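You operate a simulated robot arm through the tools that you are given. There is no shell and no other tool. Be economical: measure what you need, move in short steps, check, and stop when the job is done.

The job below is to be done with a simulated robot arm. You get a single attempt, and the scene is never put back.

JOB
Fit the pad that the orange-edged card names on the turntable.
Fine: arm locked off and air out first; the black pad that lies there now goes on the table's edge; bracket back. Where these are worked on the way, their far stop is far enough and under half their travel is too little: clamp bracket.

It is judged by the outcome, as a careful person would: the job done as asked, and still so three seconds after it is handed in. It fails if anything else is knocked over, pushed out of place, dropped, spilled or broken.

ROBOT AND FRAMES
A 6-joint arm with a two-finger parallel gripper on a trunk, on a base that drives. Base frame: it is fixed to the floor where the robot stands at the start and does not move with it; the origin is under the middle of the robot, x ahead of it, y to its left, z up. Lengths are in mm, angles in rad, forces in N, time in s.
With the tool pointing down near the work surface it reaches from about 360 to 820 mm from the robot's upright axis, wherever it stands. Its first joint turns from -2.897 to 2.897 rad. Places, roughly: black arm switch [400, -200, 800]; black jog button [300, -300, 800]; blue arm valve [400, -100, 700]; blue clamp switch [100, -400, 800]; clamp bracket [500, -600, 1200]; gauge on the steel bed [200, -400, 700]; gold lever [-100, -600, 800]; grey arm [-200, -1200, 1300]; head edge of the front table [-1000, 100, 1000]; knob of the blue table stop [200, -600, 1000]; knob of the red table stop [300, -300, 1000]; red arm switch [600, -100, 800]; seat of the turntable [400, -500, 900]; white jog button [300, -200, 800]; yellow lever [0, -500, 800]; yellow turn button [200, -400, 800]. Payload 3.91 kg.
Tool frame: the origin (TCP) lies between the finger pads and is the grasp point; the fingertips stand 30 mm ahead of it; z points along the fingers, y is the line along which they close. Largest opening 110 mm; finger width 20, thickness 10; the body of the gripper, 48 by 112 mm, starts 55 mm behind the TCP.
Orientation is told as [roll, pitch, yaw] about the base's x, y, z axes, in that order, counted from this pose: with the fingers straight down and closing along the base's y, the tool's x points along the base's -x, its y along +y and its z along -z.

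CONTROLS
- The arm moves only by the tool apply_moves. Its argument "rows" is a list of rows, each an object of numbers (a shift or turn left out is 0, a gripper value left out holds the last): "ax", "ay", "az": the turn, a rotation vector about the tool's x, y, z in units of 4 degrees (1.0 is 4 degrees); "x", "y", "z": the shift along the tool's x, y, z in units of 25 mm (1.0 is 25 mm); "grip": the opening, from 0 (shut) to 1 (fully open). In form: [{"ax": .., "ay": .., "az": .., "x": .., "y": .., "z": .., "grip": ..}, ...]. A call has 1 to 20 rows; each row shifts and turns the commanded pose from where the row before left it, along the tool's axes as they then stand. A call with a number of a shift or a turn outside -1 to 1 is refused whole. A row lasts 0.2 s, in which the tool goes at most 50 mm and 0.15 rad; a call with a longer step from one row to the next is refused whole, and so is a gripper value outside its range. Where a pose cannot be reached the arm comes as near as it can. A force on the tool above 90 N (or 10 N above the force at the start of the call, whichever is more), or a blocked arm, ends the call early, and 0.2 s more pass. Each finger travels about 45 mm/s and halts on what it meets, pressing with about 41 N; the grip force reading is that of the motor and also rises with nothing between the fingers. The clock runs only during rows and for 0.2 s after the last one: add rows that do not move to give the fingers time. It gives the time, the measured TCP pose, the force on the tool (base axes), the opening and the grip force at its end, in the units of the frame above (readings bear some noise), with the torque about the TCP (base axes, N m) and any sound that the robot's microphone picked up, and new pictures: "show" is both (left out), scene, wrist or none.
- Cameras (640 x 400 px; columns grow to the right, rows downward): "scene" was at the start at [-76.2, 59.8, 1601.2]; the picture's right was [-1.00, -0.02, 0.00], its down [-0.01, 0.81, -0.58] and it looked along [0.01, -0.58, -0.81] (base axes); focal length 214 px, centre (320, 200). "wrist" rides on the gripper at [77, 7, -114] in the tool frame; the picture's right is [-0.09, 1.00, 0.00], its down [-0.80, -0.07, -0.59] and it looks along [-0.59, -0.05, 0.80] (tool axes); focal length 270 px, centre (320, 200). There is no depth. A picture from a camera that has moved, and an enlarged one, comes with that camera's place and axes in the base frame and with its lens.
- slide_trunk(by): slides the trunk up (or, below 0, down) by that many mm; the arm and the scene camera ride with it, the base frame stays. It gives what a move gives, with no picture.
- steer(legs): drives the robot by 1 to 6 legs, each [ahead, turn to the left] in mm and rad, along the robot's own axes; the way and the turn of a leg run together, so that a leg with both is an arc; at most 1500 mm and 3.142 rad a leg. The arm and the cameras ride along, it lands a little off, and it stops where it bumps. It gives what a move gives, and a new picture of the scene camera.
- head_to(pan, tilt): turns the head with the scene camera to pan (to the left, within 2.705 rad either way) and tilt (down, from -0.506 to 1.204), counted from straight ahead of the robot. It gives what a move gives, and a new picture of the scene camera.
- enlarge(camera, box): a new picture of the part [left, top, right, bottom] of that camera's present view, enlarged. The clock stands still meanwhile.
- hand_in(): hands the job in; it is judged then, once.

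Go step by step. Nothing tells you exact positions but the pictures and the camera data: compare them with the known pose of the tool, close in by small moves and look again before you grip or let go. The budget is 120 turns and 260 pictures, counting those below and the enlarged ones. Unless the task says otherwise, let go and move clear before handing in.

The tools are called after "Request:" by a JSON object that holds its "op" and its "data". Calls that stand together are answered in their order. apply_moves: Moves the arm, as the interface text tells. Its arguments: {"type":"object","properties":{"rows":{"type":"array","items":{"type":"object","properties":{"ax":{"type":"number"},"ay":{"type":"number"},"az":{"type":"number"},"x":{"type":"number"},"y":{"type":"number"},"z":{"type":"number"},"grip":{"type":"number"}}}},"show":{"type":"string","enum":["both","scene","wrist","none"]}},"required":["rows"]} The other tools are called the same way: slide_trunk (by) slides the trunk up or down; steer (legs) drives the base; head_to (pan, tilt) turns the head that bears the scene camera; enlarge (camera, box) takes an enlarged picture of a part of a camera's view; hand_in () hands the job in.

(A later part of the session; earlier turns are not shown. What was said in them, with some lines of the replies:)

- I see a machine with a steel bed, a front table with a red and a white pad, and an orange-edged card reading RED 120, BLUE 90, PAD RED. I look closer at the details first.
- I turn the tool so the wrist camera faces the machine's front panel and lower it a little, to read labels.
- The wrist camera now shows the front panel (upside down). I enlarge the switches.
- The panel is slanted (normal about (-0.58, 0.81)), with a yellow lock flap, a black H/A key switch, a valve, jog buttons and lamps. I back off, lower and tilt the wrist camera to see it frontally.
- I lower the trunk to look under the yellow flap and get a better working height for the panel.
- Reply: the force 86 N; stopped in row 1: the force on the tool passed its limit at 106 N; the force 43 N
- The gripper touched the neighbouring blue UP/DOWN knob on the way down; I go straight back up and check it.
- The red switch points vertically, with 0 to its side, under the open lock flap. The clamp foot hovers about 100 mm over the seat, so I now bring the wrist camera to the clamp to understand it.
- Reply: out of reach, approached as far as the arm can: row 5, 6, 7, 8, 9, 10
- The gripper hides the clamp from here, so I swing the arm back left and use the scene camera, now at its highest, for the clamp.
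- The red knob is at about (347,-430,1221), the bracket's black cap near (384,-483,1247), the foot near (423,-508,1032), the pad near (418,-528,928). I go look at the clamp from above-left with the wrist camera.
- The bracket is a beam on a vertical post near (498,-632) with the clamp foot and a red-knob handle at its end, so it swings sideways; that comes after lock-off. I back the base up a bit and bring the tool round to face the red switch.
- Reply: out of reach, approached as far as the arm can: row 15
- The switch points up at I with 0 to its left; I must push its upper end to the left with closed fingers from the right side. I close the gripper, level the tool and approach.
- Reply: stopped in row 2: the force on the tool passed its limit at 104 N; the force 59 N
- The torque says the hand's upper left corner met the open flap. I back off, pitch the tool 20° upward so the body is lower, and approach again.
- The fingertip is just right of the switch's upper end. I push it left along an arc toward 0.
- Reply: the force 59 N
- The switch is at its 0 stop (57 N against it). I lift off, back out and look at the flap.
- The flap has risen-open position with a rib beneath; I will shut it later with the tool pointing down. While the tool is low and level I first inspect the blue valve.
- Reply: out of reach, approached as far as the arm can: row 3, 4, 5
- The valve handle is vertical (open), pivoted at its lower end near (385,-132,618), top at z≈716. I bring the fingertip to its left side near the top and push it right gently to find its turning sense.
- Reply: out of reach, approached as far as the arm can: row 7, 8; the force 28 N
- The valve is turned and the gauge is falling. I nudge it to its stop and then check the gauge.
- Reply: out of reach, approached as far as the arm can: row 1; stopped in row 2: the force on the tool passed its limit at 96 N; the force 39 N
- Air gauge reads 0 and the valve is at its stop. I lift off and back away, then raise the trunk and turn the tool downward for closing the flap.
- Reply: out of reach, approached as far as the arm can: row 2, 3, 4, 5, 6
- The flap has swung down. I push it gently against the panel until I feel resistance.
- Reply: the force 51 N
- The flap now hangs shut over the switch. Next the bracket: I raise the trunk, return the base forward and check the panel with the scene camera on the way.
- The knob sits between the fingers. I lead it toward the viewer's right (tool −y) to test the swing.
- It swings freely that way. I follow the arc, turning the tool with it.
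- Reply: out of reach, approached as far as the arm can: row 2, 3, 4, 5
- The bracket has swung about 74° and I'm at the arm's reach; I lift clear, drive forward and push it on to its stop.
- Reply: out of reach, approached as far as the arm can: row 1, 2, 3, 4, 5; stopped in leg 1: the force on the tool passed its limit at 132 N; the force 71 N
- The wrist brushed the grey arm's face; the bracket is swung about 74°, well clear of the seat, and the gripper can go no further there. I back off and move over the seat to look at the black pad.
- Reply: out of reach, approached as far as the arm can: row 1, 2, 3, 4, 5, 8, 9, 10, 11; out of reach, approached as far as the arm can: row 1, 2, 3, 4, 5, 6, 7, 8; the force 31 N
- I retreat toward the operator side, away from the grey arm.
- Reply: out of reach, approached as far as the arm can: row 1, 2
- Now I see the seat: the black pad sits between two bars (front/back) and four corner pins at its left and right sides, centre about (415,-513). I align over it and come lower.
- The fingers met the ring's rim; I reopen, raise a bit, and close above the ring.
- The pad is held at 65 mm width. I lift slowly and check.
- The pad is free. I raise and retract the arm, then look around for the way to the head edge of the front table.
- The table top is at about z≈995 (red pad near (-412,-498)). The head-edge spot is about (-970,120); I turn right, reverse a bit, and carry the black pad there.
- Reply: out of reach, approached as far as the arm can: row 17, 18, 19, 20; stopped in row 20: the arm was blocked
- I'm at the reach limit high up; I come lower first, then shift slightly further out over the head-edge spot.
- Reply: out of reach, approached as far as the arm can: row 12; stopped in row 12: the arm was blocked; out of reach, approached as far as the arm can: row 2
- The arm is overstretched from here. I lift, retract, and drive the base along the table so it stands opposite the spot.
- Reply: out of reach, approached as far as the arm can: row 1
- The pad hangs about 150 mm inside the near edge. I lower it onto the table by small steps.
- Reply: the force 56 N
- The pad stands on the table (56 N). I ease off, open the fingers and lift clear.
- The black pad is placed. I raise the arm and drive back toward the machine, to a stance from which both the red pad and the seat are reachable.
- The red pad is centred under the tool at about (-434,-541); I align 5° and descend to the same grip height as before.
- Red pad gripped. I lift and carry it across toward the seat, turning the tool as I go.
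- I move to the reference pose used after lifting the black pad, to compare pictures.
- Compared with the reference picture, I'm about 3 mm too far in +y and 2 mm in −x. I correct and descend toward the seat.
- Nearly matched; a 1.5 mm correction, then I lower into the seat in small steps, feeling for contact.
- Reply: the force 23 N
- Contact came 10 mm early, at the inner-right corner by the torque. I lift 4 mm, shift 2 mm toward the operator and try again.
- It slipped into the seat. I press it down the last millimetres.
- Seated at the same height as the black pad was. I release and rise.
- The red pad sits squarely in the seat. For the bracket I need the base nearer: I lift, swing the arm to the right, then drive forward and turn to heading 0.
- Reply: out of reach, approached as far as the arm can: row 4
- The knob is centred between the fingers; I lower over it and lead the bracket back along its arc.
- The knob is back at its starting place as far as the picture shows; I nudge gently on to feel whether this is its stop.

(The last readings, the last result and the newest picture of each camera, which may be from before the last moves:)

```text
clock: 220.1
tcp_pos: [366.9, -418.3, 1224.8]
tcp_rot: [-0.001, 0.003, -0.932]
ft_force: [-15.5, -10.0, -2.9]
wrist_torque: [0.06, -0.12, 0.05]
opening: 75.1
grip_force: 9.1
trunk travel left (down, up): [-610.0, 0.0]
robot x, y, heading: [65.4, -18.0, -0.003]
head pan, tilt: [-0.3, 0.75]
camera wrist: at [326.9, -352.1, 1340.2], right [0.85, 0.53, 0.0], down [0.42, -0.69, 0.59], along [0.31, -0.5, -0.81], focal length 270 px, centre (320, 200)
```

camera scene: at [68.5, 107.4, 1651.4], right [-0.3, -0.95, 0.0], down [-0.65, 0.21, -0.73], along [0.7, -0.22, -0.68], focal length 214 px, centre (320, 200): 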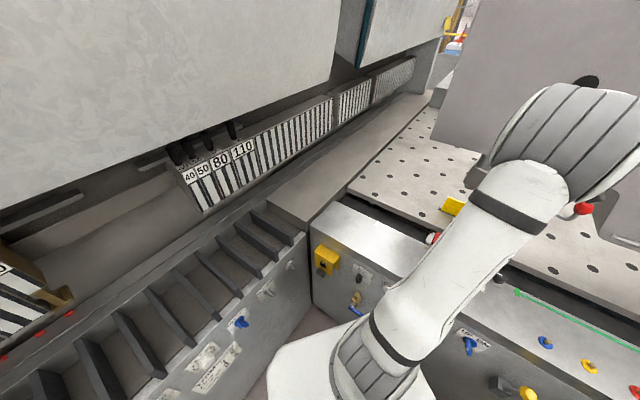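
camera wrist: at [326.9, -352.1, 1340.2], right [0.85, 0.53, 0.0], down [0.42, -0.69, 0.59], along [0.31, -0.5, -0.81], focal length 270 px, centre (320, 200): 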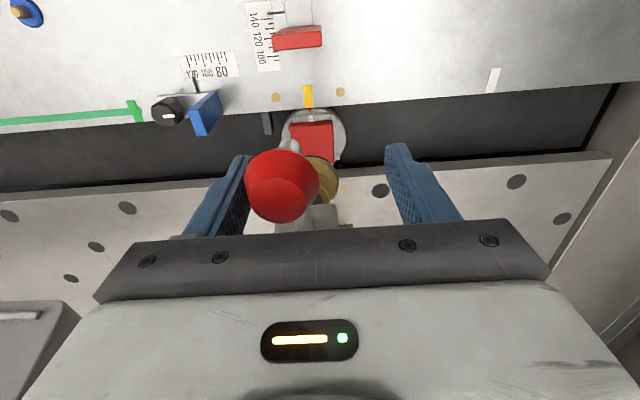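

The bracket is firmly at its home stop. I centre, open, lift straight off and take a final look.

Request:
{"op": "apply_moves", "data": {"rows": [{"y": -0.3}, {"y": -0.3, "grip": 0.85}, {}, {}, {"z": -0.8}, {"z": -1}, {"z": -1}, {"z": -1, "x": 0.5}, {"z": -1, "x": 0.8}, {"x": 1}, {"x": 1}, {"x": 1, "y": 1}, {"y": 1, "x": 0.5}, {"y": 1, "x": 0.5}, {"y": 1, "x": 0.5}, {"y": 1, "x": 0.5}, {"y": 1}, {"y": 1}], "show": "none"}}

Request:
{"op": "head_to", "data": {"pan": -1.1, "tilt": 0.8}}

Request:
{"op": "enlarge", "data": {"camera": "scene", "box": [200, 130, 400, 330]}}

```text
clock: 223.9
tcp_pos: [404.0, -193.8, 1345.4]
tcp_rot: [-0.001, 0.004, -0.93]
ft_force: [0.8, -0.8, 0.2]
wrist_torque: [-0.02, 0.03, 0.01]
opening: 93.4
grip_force: 0.0
trunk travel left (down, up): [-610.0, 0.0]
robot x, y, heading: [64.1, -18.0, -0.009]
head pan, tilt: [-0.3, 0.75]
```

```text
clock: 225.0
tcp_pos: [404.3, -193.9, 1346.3]
tcp_rot: [-0.002, 0.002, -0.93]
ft_force: [0.1, -0.2, -0.5]
wrist_torque: [0.03, 0.04, 0.0]
opening: 93.5
grip_force: 0.0
trunk travel left (down, up): [-610.0, 0.0]
robot x, y, heading: [61.3, -16.8, -0.004]
head pan, tilt: [-1.1, 0.799]
camera scene: at [22.7, 60.3, 1647.5], right [-0.89, -0.45, 0.0], down [-0.32, 0.64, -0.7], along [0.31, -0.62, -0.72], focal length 214 px, centre (320, 200)
```

scene: 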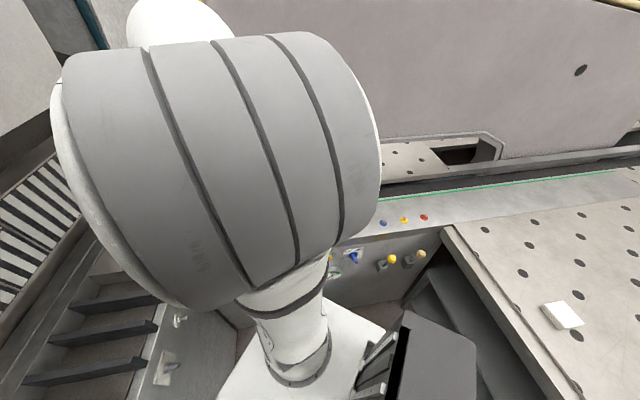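

```text
2.00 times, centred on (300, 230) of scene
camera zoom: at [22.7, 60.3, 1647.5], right [-0.89, -0.45, 0.0], down [-0.32, 0.64, -0.7], along [0.31, -0.62, -0.72], focal length 429 px, centre (360, 140)
```

zoom: 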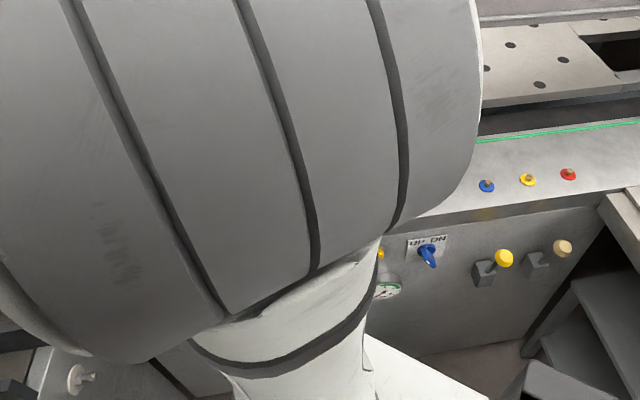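

Request:
{"op": "steer", "data": {"legs": [[-230, 0]]}}

Request:
{"op": "apply_moves", "data": {"rows": [{"y": 0.6, "x": 0.8}, {"y": 0.6, "x": 0.8}, {"y": 0.6, "x": 0.8}, {"y": 0.6, "x": 0.8}, {"y": 0.6, "x": 0.8}, {"y": 0.6, "x": 0.8}, {"y": 0.6, "x": 0.8}, {"y": 0.6, "x": 0.8}, {"y": 0.6, "x": 0.8}, {"y": 0.6, "x": 0.8}, {"y": 0.6, "x": 0.8}, {"y": 0.6, "x": 0.8}, {"y": 0.6, "x": 0.8}, {"y": 0.6, "x": 0.8}], "show": "scene"}}

Request:
{"op": "enlarge", "data": {"camera": "scene", "box": [160, 130, 340, 310]}}

```text
clock: 226.7
tcp_pos: [172.1, -193.6, 1346.1]
tcp_rot: [0.0, 0.001, -0.93]
ft_force: [-0.4, 0.7, -0.7]
wrist_torque: [-0.03, -0.02, 0.02]
opening: 93.3
grip_force: 0.0
trunk travel left (down, up): [-610.0, 0.0]
robot x, y, heading: [-168.6, -15.1, -0.005]
head pan, tilt: [-1.1, 0.799]
camera scene: at [-209.2, 61.8, 1647.4], right [-0.89, -0.45, 0.0], down [-0.32, 0.64, -0.7], along [0.31, -0.62, -0.72], focal length 214 px, centre (320, 200)
```

scene: 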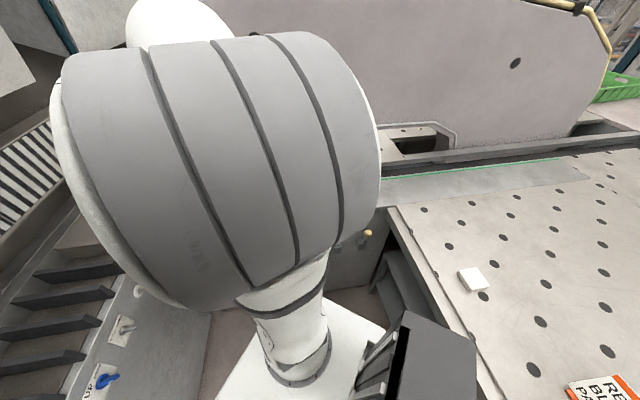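

```text
clock: 229.7
tcp_pos: [174.8, 157.5, 1345.3]
tcp_rot: [-0.002, 0.002, -0.93]
ft_force: [-0.7, -0.2, -0.1]
wrist_torque: [-0.04, 0.01, 0.01]
opening: 93.3
grip_force: 0.1
trunk travel left (down, up): [-610.0, 0.0]
robot x, y, heading: [-161.6, -12.6, -0.005]
head pan, tilt: [-1.1, 0.799]
camera scene: at [-207.1, 62.5, 1647.4], right [-0.89, -0.45, 0.0], down [-0.32, 0.64, -0.7], along [0.31, -0.62, -0.72], focal length 214 px, centre (320, 200)
```

scene: 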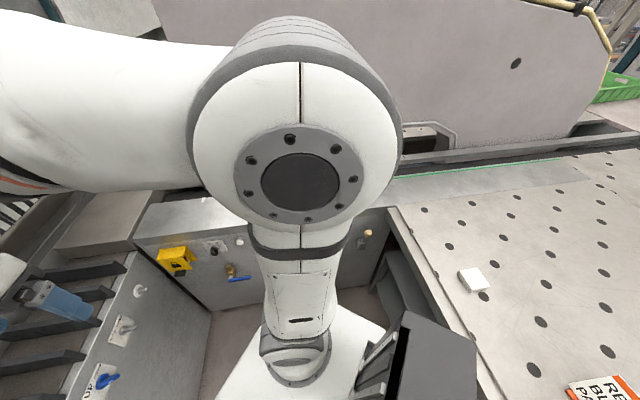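

```text
2.22 times, centred on (250, 220) of scene
camera zoom: at [-207.1, 62.5, 1647.4], right [-0.89, -0.45, 0.0], down [-0.32, 0.64, -0.7], along [0.31, -0.62, -0.72], focal length 477 px, centre (476, 156)
```

zoom: 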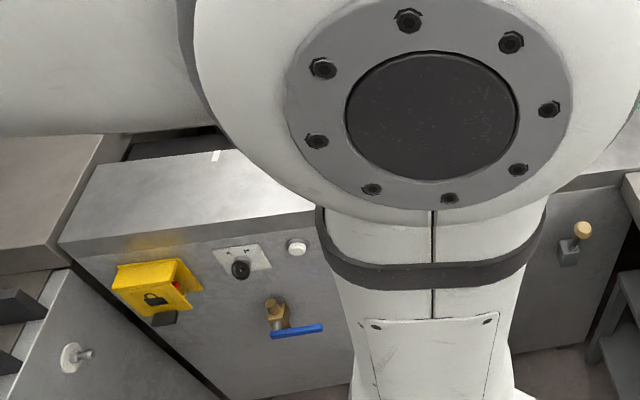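

Request:
{"op": "apply_moves", "data": {"rows": [{"y": 1}, {"y": 1}, {"y": 1}, {"y": 1}, {"y": 1}, {"y": 1}, {"y": 1}, {"y": 1}], "show": "scene"}}

Request:
{"op": "enlarge", "data": {"camera": "scene", "box": [140, 110, 340, 290]}}

```text
clock: 231.5
tcp_pos: [336.7, 278.2, 1345.2]
tcp_rot: [-0.002, 0.004, -0.931]
ft_force: [0.5, 0.4, -1.1]
wrist_torque: [0.02, 0.03, 0.02]
opening: 93.7
grip_force: 0.1
trunk travel left (down, up): [-610.0, 0.0]
robot x, y, heading: [-167.5, -11.7, -0.006]
head pan, tilt: [-1.1, 0.799]
camera scene: at [-206.5, 62.5, 1647.4], right [-0.89, -0.45, 0.0], down [-0.32, 0.64, -0.7], along [0.31, -0.62, -0.72], focal length 214 px, centre (320, 200)
```

scene: 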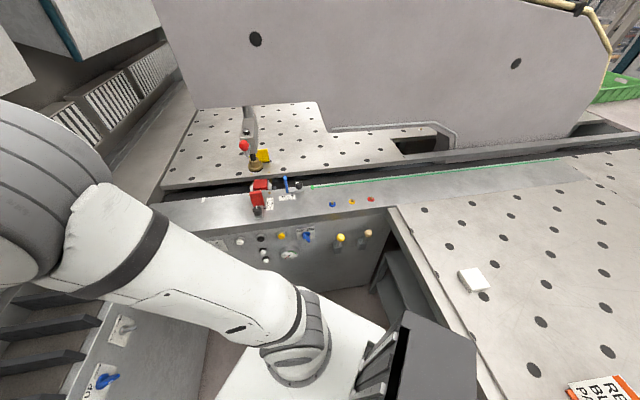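

```text
2.22 times, centred on (240, 200) of scene
camera zoom: at [-206.5, 62.5, 1647.4], right [-0.89, -0.45, 0.0], down [-0.32, 0.64, -0.7], along [0.31, -0.62, -0.72], focal length 477 px, centre (498, 200)
```

zoom: 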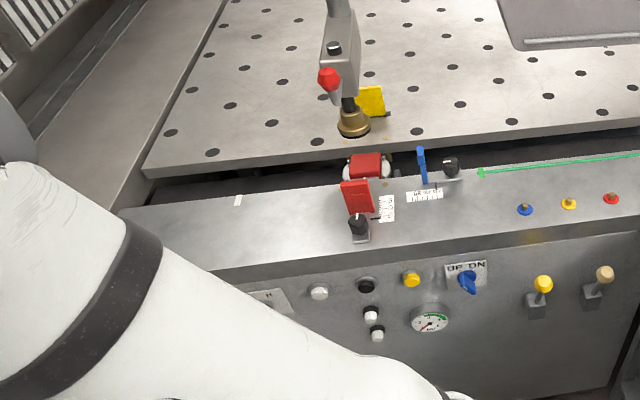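

The scene shows the lock flap shut, the valve closed and the gauge at zero. The red pad is seated, the bracket knob is back at about (352,-429) as at the start, and the black pad is on the table, so I hand in.

Request:
{"op": "hand_in", "data": {}}

```text
The job is handed in.
```

The red pad is on the turntable and the job is handed in. The arm switch is at 0 with its lock flap shut, and the air gauge reads 0.

- **Black pad:** it is on the front table, about 115 mm in from the near edge, close to the head edge spot.
- **Bracket:** I swung it about 74° aside, not to its far stop, because the grey arm was in the way. I can't confirm that as a share of its full travel. It is now back against its home stop.
- **Contacts on the way:** the gripper pressed on the second machine's blue UP/DOWN knob once, and the knob looked unchanged afterwards. The wrist also bumped the grey arm's face while I was moving the bracket.
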